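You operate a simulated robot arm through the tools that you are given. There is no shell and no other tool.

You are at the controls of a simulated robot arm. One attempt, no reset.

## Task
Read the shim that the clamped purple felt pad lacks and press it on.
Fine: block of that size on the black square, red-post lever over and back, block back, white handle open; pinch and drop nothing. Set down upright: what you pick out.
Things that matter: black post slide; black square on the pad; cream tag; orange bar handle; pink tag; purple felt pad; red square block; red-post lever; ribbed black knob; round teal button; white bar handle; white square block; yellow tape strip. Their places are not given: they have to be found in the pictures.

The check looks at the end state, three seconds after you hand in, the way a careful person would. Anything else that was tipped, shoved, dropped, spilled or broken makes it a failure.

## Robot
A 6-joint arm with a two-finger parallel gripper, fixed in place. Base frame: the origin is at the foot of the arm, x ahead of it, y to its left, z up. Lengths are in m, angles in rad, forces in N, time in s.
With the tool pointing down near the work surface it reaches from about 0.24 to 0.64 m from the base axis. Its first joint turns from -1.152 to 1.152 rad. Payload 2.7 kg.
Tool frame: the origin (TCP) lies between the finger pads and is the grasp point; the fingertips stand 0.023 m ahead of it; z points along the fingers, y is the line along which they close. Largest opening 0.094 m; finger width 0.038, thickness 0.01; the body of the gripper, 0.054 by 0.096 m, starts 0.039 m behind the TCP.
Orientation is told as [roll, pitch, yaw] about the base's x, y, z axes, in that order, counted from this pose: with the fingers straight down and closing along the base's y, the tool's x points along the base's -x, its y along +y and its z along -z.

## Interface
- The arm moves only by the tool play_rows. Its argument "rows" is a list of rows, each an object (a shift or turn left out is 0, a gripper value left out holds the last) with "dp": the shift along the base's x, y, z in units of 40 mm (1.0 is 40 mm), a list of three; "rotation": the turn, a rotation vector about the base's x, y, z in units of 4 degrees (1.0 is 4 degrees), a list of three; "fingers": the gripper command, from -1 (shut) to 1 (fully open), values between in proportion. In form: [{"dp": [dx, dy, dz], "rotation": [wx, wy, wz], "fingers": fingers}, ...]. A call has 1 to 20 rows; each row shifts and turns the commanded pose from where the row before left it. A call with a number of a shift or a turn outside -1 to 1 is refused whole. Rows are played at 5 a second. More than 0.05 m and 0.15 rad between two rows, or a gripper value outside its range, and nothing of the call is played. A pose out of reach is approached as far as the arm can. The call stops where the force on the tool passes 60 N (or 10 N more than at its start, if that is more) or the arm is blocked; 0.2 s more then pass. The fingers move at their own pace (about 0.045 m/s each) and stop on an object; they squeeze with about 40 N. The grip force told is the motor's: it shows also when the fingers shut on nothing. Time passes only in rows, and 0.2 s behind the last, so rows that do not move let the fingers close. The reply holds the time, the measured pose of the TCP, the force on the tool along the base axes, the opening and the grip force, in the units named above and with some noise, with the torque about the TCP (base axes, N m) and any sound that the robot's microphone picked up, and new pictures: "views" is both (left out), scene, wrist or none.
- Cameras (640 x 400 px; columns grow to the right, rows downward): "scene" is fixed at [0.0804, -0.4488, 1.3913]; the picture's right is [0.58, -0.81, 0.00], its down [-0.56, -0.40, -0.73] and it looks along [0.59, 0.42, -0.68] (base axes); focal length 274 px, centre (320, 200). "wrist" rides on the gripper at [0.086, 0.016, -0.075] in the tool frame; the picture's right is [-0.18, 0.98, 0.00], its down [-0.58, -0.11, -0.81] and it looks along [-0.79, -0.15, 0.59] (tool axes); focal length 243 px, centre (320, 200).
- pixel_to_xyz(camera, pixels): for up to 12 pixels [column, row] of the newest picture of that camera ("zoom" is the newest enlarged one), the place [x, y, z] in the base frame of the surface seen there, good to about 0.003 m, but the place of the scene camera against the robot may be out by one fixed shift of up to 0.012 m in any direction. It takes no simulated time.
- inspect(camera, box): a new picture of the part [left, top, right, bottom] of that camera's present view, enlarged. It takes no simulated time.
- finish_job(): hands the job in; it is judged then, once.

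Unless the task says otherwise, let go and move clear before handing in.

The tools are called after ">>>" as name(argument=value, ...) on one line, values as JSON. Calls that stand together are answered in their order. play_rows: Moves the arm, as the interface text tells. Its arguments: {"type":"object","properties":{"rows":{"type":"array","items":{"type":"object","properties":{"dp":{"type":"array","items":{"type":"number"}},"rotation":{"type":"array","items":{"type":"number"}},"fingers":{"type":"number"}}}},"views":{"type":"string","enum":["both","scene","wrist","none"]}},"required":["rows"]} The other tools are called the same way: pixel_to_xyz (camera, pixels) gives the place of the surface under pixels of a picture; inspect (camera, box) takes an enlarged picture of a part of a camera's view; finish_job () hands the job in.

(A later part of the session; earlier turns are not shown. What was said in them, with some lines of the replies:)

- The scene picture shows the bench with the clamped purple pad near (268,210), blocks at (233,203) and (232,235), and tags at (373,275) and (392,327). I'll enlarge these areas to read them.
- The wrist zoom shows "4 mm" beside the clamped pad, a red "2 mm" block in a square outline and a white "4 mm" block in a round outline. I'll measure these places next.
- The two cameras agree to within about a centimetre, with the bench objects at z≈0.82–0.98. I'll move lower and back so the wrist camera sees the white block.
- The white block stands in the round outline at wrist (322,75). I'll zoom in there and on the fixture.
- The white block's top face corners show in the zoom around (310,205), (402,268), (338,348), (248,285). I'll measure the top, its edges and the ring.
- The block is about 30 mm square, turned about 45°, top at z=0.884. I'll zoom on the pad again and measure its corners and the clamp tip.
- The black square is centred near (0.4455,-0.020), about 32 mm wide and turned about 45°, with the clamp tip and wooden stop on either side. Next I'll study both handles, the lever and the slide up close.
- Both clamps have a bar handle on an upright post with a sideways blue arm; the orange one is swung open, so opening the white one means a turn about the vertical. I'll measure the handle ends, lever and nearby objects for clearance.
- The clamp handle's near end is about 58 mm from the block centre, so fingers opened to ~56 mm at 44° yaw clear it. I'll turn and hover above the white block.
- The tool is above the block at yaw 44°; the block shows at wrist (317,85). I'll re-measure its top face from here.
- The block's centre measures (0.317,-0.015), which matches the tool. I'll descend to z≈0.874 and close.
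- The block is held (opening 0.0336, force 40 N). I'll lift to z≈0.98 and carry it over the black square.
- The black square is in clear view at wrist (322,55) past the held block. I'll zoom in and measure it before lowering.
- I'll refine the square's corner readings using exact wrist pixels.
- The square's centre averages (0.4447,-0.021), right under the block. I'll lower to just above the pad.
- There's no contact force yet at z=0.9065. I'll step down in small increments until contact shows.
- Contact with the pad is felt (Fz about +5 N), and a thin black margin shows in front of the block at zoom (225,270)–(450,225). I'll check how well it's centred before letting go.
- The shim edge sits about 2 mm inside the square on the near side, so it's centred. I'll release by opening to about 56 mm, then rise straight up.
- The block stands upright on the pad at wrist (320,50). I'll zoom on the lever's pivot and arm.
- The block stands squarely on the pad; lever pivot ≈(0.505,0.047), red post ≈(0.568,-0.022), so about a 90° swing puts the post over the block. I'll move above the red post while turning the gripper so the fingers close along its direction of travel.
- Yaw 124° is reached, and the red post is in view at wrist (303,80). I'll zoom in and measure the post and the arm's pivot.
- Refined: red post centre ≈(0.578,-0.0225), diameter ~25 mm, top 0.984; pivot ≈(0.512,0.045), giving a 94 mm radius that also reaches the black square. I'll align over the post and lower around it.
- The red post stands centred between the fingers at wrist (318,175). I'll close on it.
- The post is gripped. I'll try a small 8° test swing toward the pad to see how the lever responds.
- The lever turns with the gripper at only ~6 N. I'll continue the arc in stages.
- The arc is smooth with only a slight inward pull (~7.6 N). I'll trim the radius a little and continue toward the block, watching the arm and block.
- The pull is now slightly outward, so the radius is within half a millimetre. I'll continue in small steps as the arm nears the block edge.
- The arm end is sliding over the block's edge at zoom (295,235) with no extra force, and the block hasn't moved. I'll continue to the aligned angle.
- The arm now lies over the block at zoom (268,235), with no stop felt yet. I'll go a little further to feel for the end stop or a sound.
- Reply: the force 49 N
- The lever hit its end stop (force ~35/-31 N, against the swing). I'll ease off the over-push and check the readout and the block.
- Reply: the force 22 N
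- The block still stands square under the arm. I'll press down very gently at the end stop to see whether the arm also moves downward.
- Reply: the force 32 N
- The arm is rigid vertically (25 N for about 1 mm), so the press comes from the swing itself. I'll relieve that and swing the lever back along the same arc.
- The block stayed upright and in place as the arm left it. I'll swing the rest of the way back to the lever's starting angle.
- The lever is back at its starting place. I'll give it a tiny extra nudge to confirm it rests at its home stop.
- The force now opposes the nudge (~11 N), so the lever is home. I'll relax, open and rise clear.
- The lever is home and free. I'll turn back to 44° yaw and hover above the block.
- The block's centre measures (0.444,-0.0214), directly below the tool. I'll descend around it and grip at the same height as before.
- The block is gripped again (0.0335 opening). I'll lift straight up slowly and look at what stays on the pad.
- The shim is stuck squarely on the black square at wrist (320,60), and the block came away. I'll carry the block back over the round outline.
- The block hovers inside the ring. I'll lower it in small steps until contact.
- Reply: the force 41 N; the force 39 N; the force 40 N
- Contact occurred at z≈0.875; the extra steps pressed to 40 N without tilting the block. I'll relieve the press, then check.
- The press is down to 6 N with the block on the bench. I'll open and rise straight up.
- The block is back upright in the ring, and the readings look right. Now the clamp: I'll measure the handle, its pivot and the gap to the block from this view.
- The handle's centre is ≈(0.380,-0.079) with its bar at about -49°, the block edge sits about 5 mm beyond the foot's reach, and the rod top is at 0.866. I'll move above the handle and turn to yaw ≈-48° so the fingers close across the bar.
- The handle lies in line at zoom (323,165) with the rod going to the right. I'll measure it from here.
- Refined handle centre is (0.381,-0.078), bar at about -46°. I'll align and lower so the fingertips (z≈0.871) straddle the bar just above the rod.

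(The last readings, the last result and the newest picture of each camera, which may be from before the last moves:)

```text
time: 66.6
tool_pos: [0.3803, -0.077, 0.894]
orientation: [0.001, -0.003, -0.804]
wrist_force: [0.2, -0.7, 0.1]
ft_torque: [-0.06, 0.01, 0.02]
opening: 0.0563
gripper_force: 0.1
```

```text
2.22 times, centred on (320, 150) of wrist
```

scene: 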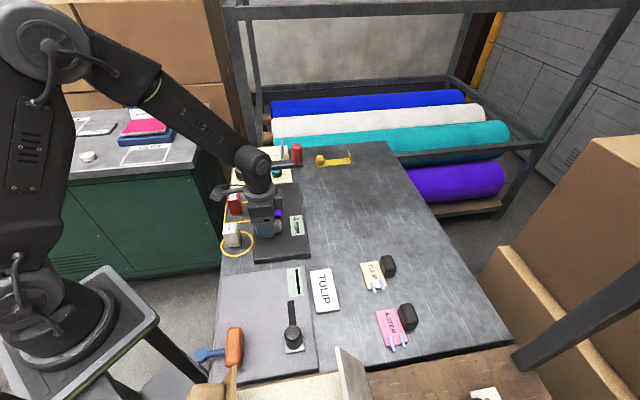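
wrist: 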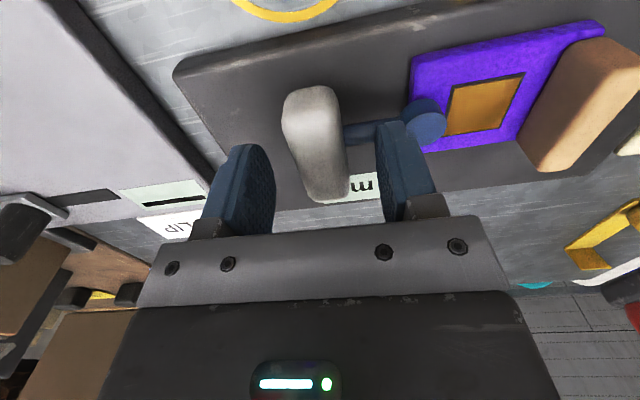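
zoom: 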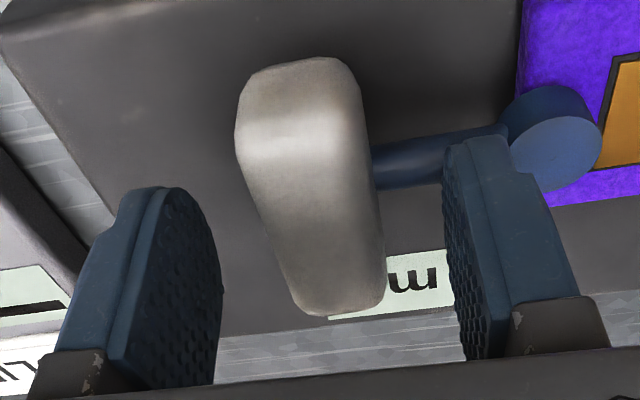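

The bar is between the fingers, and the rod passes below the right fingertip. I'll close on the bar.

>>> play_rows(rows=[{"fingers": -1}, {}, {}, {}, {}])

>>> inspect(camera="wrist", box=[200, 60, 440, 240])

```text
time: 67.8
tool_pos: [0.3809, -0.0778, 0.8948]
orientation: [-0.001, -0.001, -0.801]
wrist_force: [-3.7, -2.5, 1.4]
ft_torque: [-0.42, 0.02, 1.02]
opening: 0.027
gripper_force: 44.9
```

scene: 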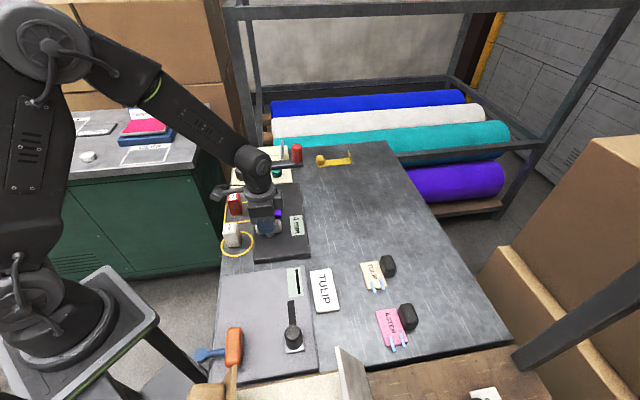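
wrist: 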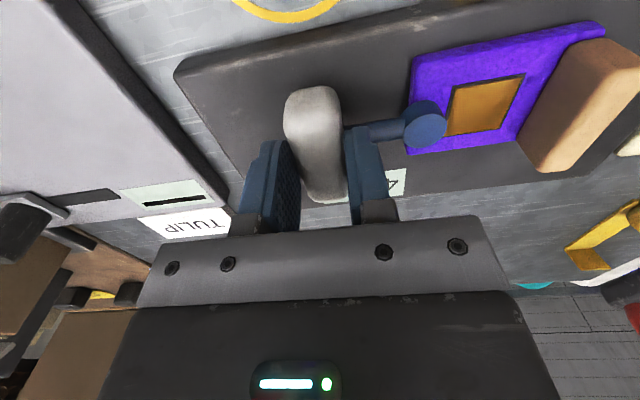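

```text
2.22 times, centred on (320, 150) of wrist
```

zoom: 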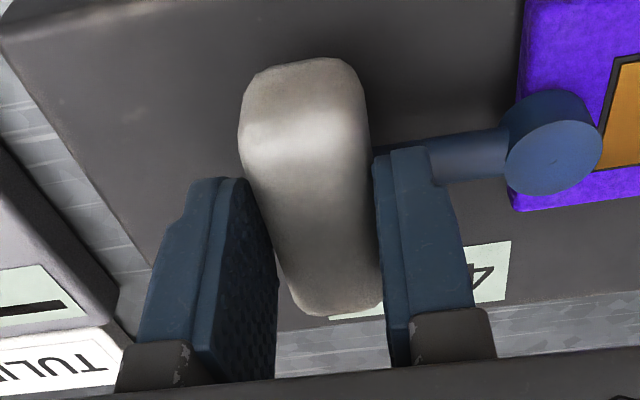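

The grip shows +1.0 N·m about z, meaning the handle resists turning clockwise. I'll test a small counter-clockwise turn, which also matches how the orange clamp stands open.

>>> play_rows(rows=[{"rotation": [0, 0, 1]}, {"rotation": [0, 0, 1]}, {}], views="wrist")

```text
time: 68.6
tool_pos: [0.3811, -0.0765, 0.8944]
orientation: [-0.001, -0.001, -0.663]
wrist_force: [-1.4, -7.7, 1.6]
ft_torque: [0.79, 0.85, -0.07]
opening: 0.027
gripper_force: 44.6
```

wrist: 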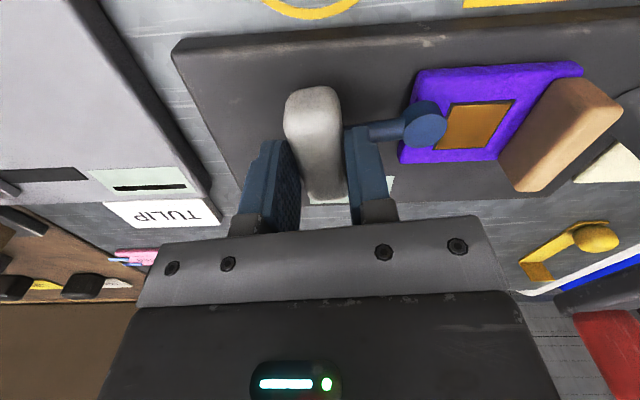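

The clamp turns freely counter-clockwise (torque ≈0). I'll continue in stages, watching force and the block.

>>> play_rows(rows=[{"rotation": [0, 0, 1]}, {"rotation": [0, 0, 1]}, {"rotation": [0, 0, 1]}, {"rotation": [0, 0, 1]}, {"rotation": [0, 0, 1]}, {"rotation": [0, 0, 1]}, {"rotation": [0, 0, 1]}, {"rotation": [0, 0, 1]}, {}])

>>> inspect(camera="scene", box=[215, 170, 315, 270])

```text
time: 70.6
tool_pos: [0.3805, -0.0803, 0.8942]
orientation: [-0.001, 0.0, -0.105]
wrist_force: [-20.3, -35.2, 8.3]
ft_torque: [-0.67, -0.44, -0.12]
opening: 0.0267
gripper_force: 44.9
```

scene: 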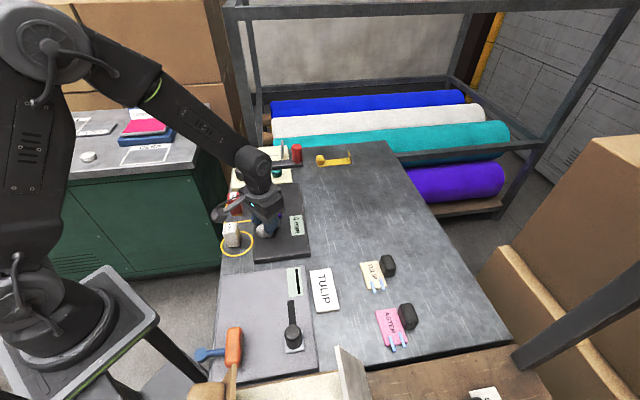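
wrist: 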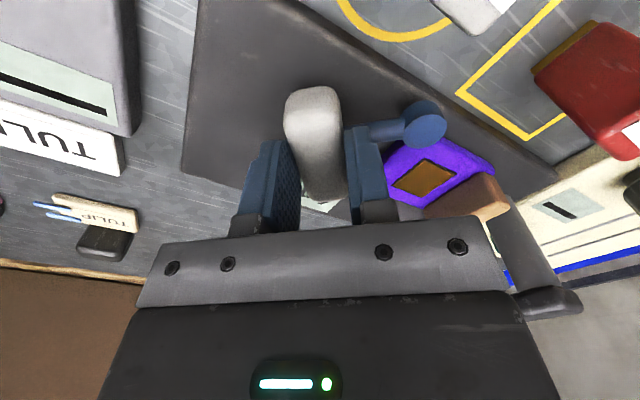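

```text
4.00 times, centred on (265, 220) of scene
```

zoom: 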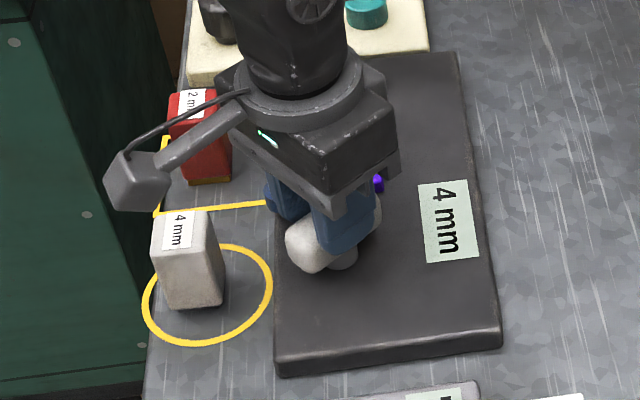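

A sideways force (-20,-35 N) says the pivot sits a few mm from my grip centre, near (0.384,-0.0805). I'll shift to follow it and check.

>>> play_rows(rows=[{"dp": [-0.025, -0.065, 0]}, {}, {}], views="none")

```text
time: 71.4
tool_pos: [0.3808, -0.0804, 0.8937]
orientation: [0.003, -0.002, -0.105]
wrist_force: [-5.7, -12.8, 6.9]
ft_torque: [-0.09, 1.65, 0.0]
opening: 0.0273
gripper_force: 44.3
```

The force dropped to about 14 N. I'll keep turning, following the pivot.

>>> play_rows(rows=[{"dp": [-0.01, -0.03, 0], "rotation": [0, 0, 1]}, {"dp": [0.0015, -0.008, 0], "rotation": [0, 0, 1]}, {"dp": [0.0015, -0.008, 0], "rotation": [0, 0, 1]}, {"dp": [0.0015, -0.008, 0], "rotation": [0, 0, 1]}, {"dp": [0.0015, -0.008, 0], "rotation": [0, 0, 1]}, {}])

>>> inspect(camera="wrist", box=[240, 0, 540, 200])

```text
time: 72.8
tool_pos: [0.3796, -0.0814, 0.8944]
orientation: [0.002, -0.003, 0.245]
wrist_force: [-6.9, 21.2, 5.8]
ft_torque: [0.78, -1.06, 0.11]
opening: 0.0268
gripper_force: 45.3
```

scene: 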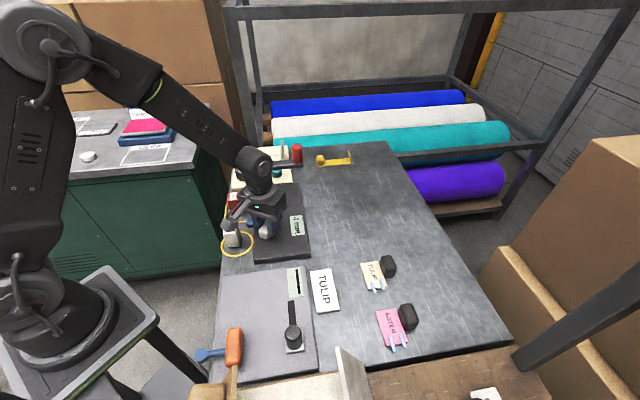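
wrist: 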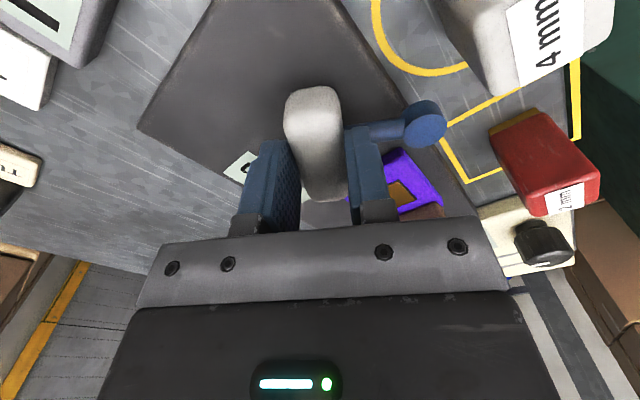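

```text
2.00 times, centred on (390, 100) of wrist
```

zoom: 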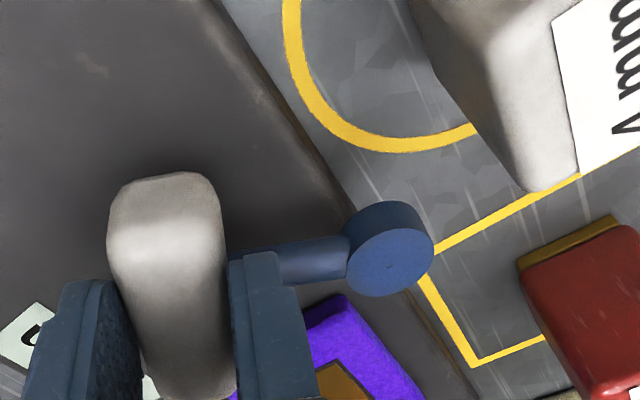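

The foot at zoom (390,250) swings over the bare bench with no contact. A +21 N side force says I over-corrected in y, so I'll shift back slightly and turn further in small steps.

>>> play_rows(rows=[{"dp": [0, 0.035, 0], "rotation": [0, 0, 1]}, {"rotation": [0, 0, 1]}, {}], views="none")

```text
time: 73.6
tool_pos: [0.3803, -0.0814, 0.8947]
orientation: [0.0, -0.001, 0.387]
wrist_force: [-1.3, 3.0, 2.2]
ft_torque: [0.16, -0.59, 0.0]
opening: 0.0268
gripper_force: 45.2
```

>>> play_rows(rows=[{"dp": [0.002, 0, 0], "rotation": [0, 0, 1]}, {"dp": [0.002, 0, 0], "rotation": [0, 0, 1]}, {}], views="both")

>>> inspect(camera="wrist", box=[240, 0, 540, 200])

```text
time: 74.4
tool_pos: [0.3812, -0.0821, 0.8941]
orientation: [0.0, -0.003, 0.526]
wrist_force: [2.1, -16.4, -1.0]
ft_torque: [-0.05, -0.39, -0.03]
opening: 0.0269
gripper_force: 45.1
```

scene: 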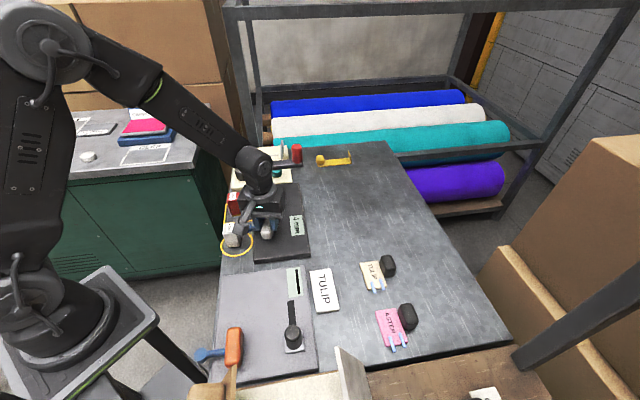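
wrist: 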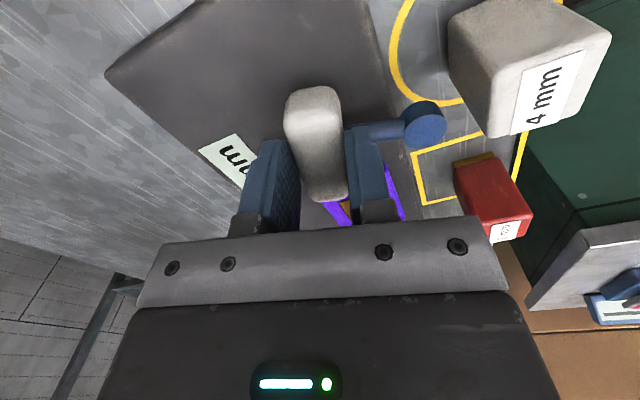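

```text
2.00 times, centred on (390, 100) of wrist
```

zoom: 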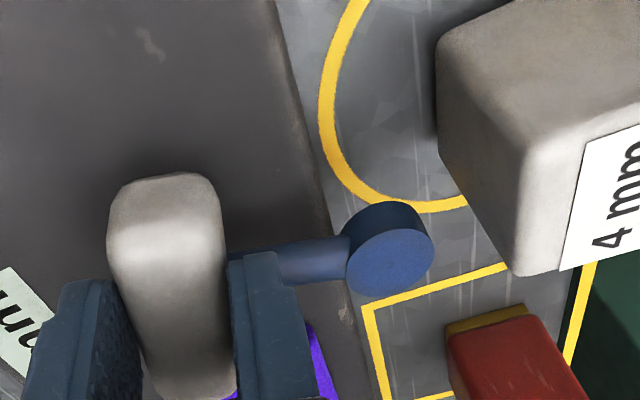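

The foot is about 75° off the pad. I'll measure its gap to the white block before going further.

>>> pixel_to_xyz(camera="zoom", pixels=[[390, 260], [430, 245], [425, 215], [438, 130], [470, 180], [515, 270], [445, 45], [170, 290], [165, 200], [440, 145]])

```text
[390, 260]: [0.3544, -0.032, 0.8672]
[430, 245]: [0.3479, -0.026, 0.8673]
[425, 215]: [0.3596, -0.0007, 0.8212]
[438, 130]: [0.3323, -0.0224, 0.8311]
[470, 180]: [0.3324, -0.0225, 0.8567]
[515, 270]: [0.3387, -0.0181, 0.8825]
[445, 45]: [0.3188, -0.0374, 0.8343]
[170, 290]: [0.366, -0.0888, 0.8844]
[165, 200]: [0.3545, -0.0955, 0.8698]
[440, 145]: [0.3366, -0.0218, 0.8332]
```

The foot clears the block face by about 12 mm now and about 10 mm at the full 90°. I'll correct the side force and turn the rest of the way.

>>> play_rows(rows=[{"dp": [0, -0.03, 0], "rotation": [0, 0, 1]}, {"dp": [0.002, -0.005, 0], "rotation": [0, 0, 1]}, {}], views="none")

```text
time: 75.2
tool_pos: [0.3809, -0.0821, 0.8952]
orientation: [-0.001, -0.001, 0.665]
wrist_force: [7.3, -12.2, -0.8]
ft_torque: [-0.49, 0.27, -0.03]
opening: 0.0268
gripper_force: 44.9
```

>>> play_rows(rows=[{"dp": [0.012, -0.02, 0], "rotation": [0, 0, 1]}, {}], views="none")

>>> play_rows(rows=[{"dp": [0.002, -0.005, 0], "rotation": [0, 0, 0.5]}, {}], views="both")

>>> inspect(camera="wrist", box=[240, 0, 540, 200])

```text
time: 75.8
tool_pos: [0.3809, -0.082, 0.8951]
orientation: [0.001, -0.002, 0.733]
wrist_force: [5.6, -2.8, -0.8]
ft_torque: [0.08, -0.44, -0.01]
opening: 0.0267
gripper_force: 44.6
```

```text
time: 76.4
tool_pos: [0.3817, -0.0827, 0.8939]
orientation: [0.002, 0.0, 0.768]
wrist_force: [4.7, 2.2, 0.6]
ft_torque: [0.77, -0.6, -0.02]
opening: 0.027
gripper_force: 44.8
```

scene: 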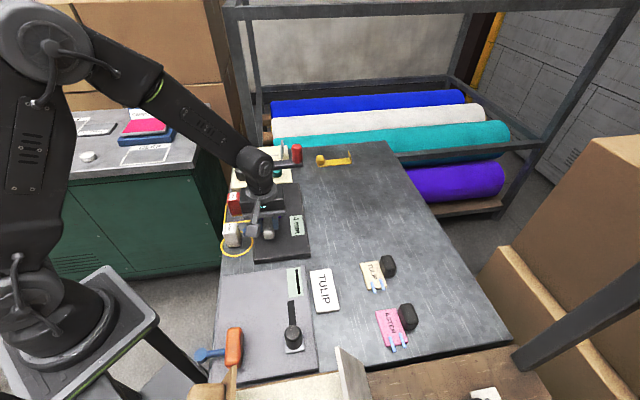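
wrist: 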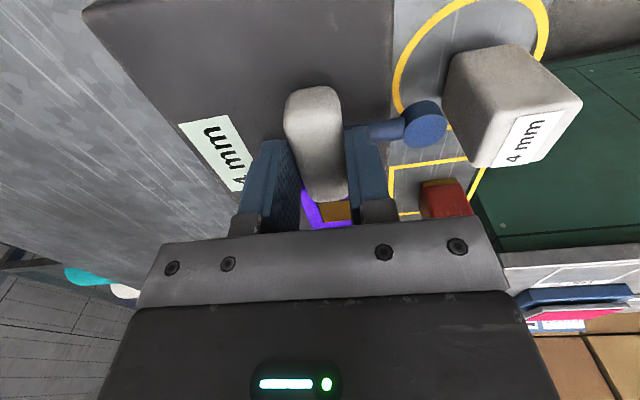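

```text
2.00 times, centred on (390, 100) of wrist
```

zoom: 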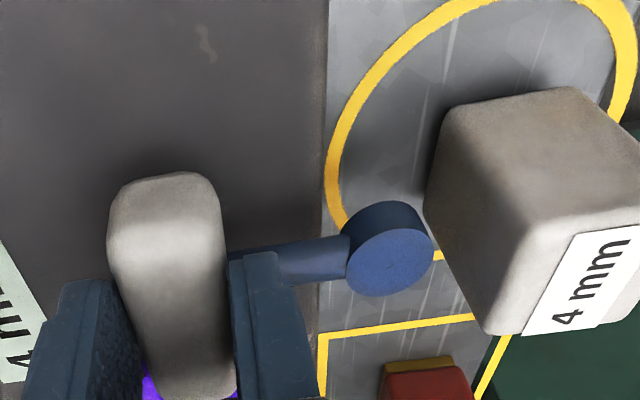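

The handle is turned 90° with no stop felt and the foot still clear of the block. I'll go a few degrees more to find the open stop.

>>> play_rows(rows=[{"dp": [0.003, -0.004, 0], "rotation": [0, 0, 0.75]}, {}], views="none")

>>> play_rows(rows=[{"dp": [0.003, -0.004, 0], "rotation": [0, 0, 0.5]}, {}], views="wrist")

```text
time: 77.0
tool_pos: [0.3812, -0.0826, 0.8949]
orientation: [0.001, -0.004, 0.814]
wrist_force: [9.3, 7.7, 0.5]
ft_torque: [0.07, 0.21, -2.0]
opening: 0.027
gripper_force: 44.9
```

```text
time: 77.6
tool_pos: [0.3812, -0.0832, 0.893]
orientation: [0.002, -0.002, 0.852]
wrist_force: [2.0, 9.8, 4.8]
ft_torque: [0.76, -0.9, -2.19]
opening: 0.0282
gripper_force: 44.7
```

wrist: 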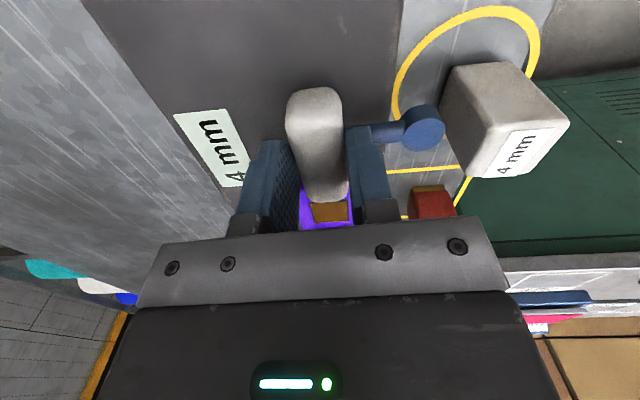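

The stop is reached (torque -2 N·m), so the clamp is fully open. I'll back off the twist, release and rise.

>>> play_rows(rows=[{"dp": [-0.005, 0, 0], "rotation": [0, 0, -1]}, {}, {"fingers": 0.2}, {}, {}, {}, {"dp": [0, 0, 0.3]}, {"dp": [0, 0, 0.6]}, {"dp": [0, 0, 0.8]}, {"dp": [0, 0, 0.8]}, {"dp": [0, 0, 0.8]}, {"dp": [0, 0, 0.8]}, {}])

>>> inspect(camera="scene", box=[215, 130, 315, 270])

>>> inspect(camera="wrist", box=[200, 0, 440, 160])

```text
time: 80.4
tool_pos: [0.3812, -0.0839, 1.0601]
orientation: [0.0, -0.003, 0.785]
wrist_force: [-0.3, -0.7, -0.2]
ft_torque: [0.01, -0.01, 0.02]
opening: 0.0566
gripper_force: 0.0
```

scene: 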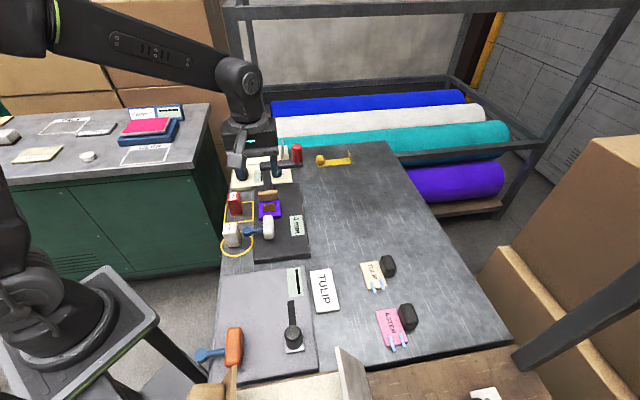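
wrist: 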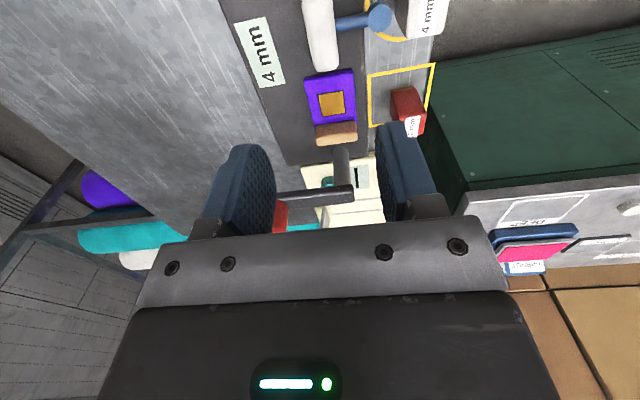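

```text
2.86 times, centred on (265, 200) of scene
```

zoom: 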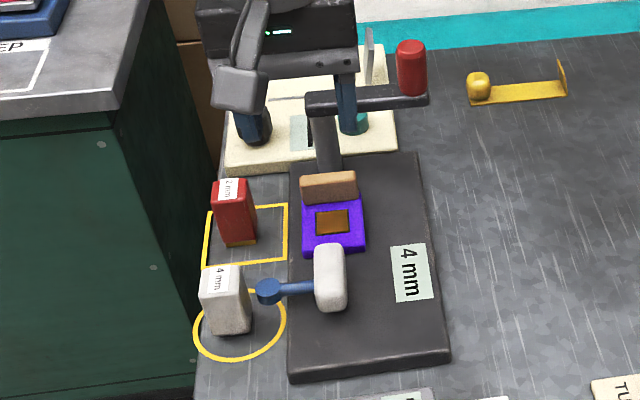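

```text
2.50 times, centred on (320, 80) of wrist
```

zoom: 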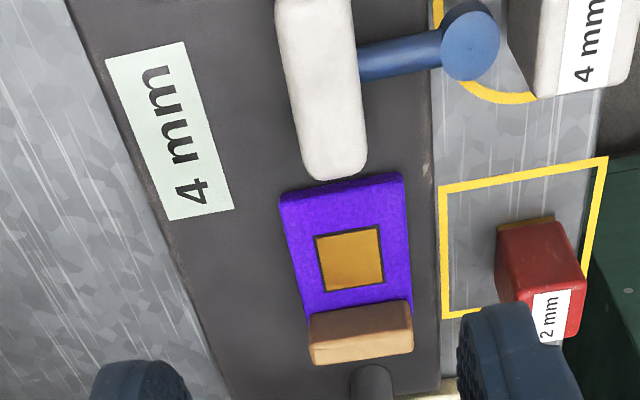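

Everything reads as done: the shim is on the black square, the lever is home, the white block is upright in its ring and the white clamp is open. I'll rise well clear and take a last look.

>>> play_rows(rows=[{"dp": [-0.2, 0.2, 0.8]}, {"dp": [-0.2, 0.2, 0.8]}, {"dp": [-0.2, 0.2, 0.8]}, {}, {}, {}])

>>> inspect(camera="scene", box=[215, 130, 315, 270])

```text
time: 81.8
tool_pos: [0.3545, -0.0606, 1.156]
orientation: [0.0, -0.002, 0.785]
wrist_force: [-0.4, -0.4, 0.4]
ft_torque: [-0.03, 0.01, 0.02]
opening: 0.0562
gripper_force: 0.0
```

scene: 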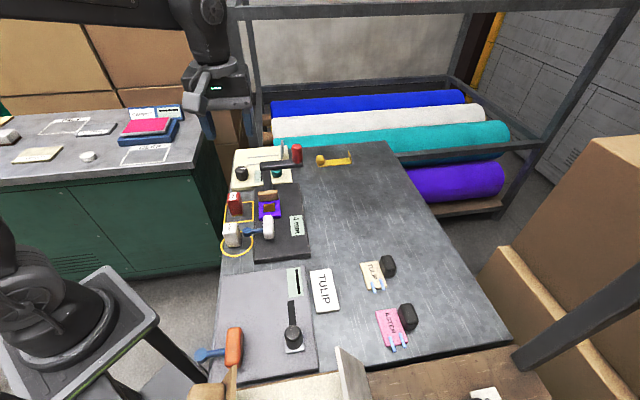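
wrist: 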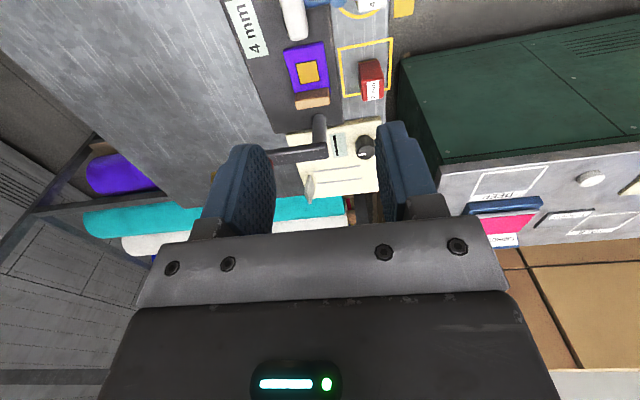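

```text
2.86 times, centred on (265, 200) of scene
```

zoom: 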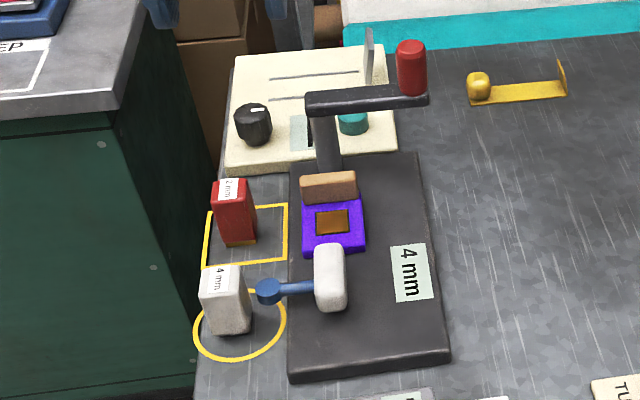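

The final view confirms it: shim on the black square (zoom 332,222), white clamp open (330,278), white block upright in its ring (225,300), lever home (365,100), and everything else untouched. I'm handing in.

>>> finish_job()

```text
The job is handed in.
```

The 4 mm shim is now stuck squarely on the black square of the purple felt pad, and the job is handed in. I don't have the check's result yet.

- **Reading:** the tag beside the clamped pad says 4 mm, so I used the white 4 mm block.
- **Press:** I set the block on the black square and swung the red-post lever over it to its stop. I then swung the lever back to its starting stop. When I lifted the block away, the shim stayed on the pad.
- **Block:** it stands upright in its round yellow outline. While setting it down I pressed it onto the bench with about 40 N before easing off. It stayed upright and the final pictures show no damage.
- **Clamp:** the white handle is turned fully open, about 90° counter-clockwise to its stop. By my measurements the clamp's blue foot ends about 10 mm from the white block.

In the last pictures nothing else on the bench looks moved, and the arm was well clear when I handed in.
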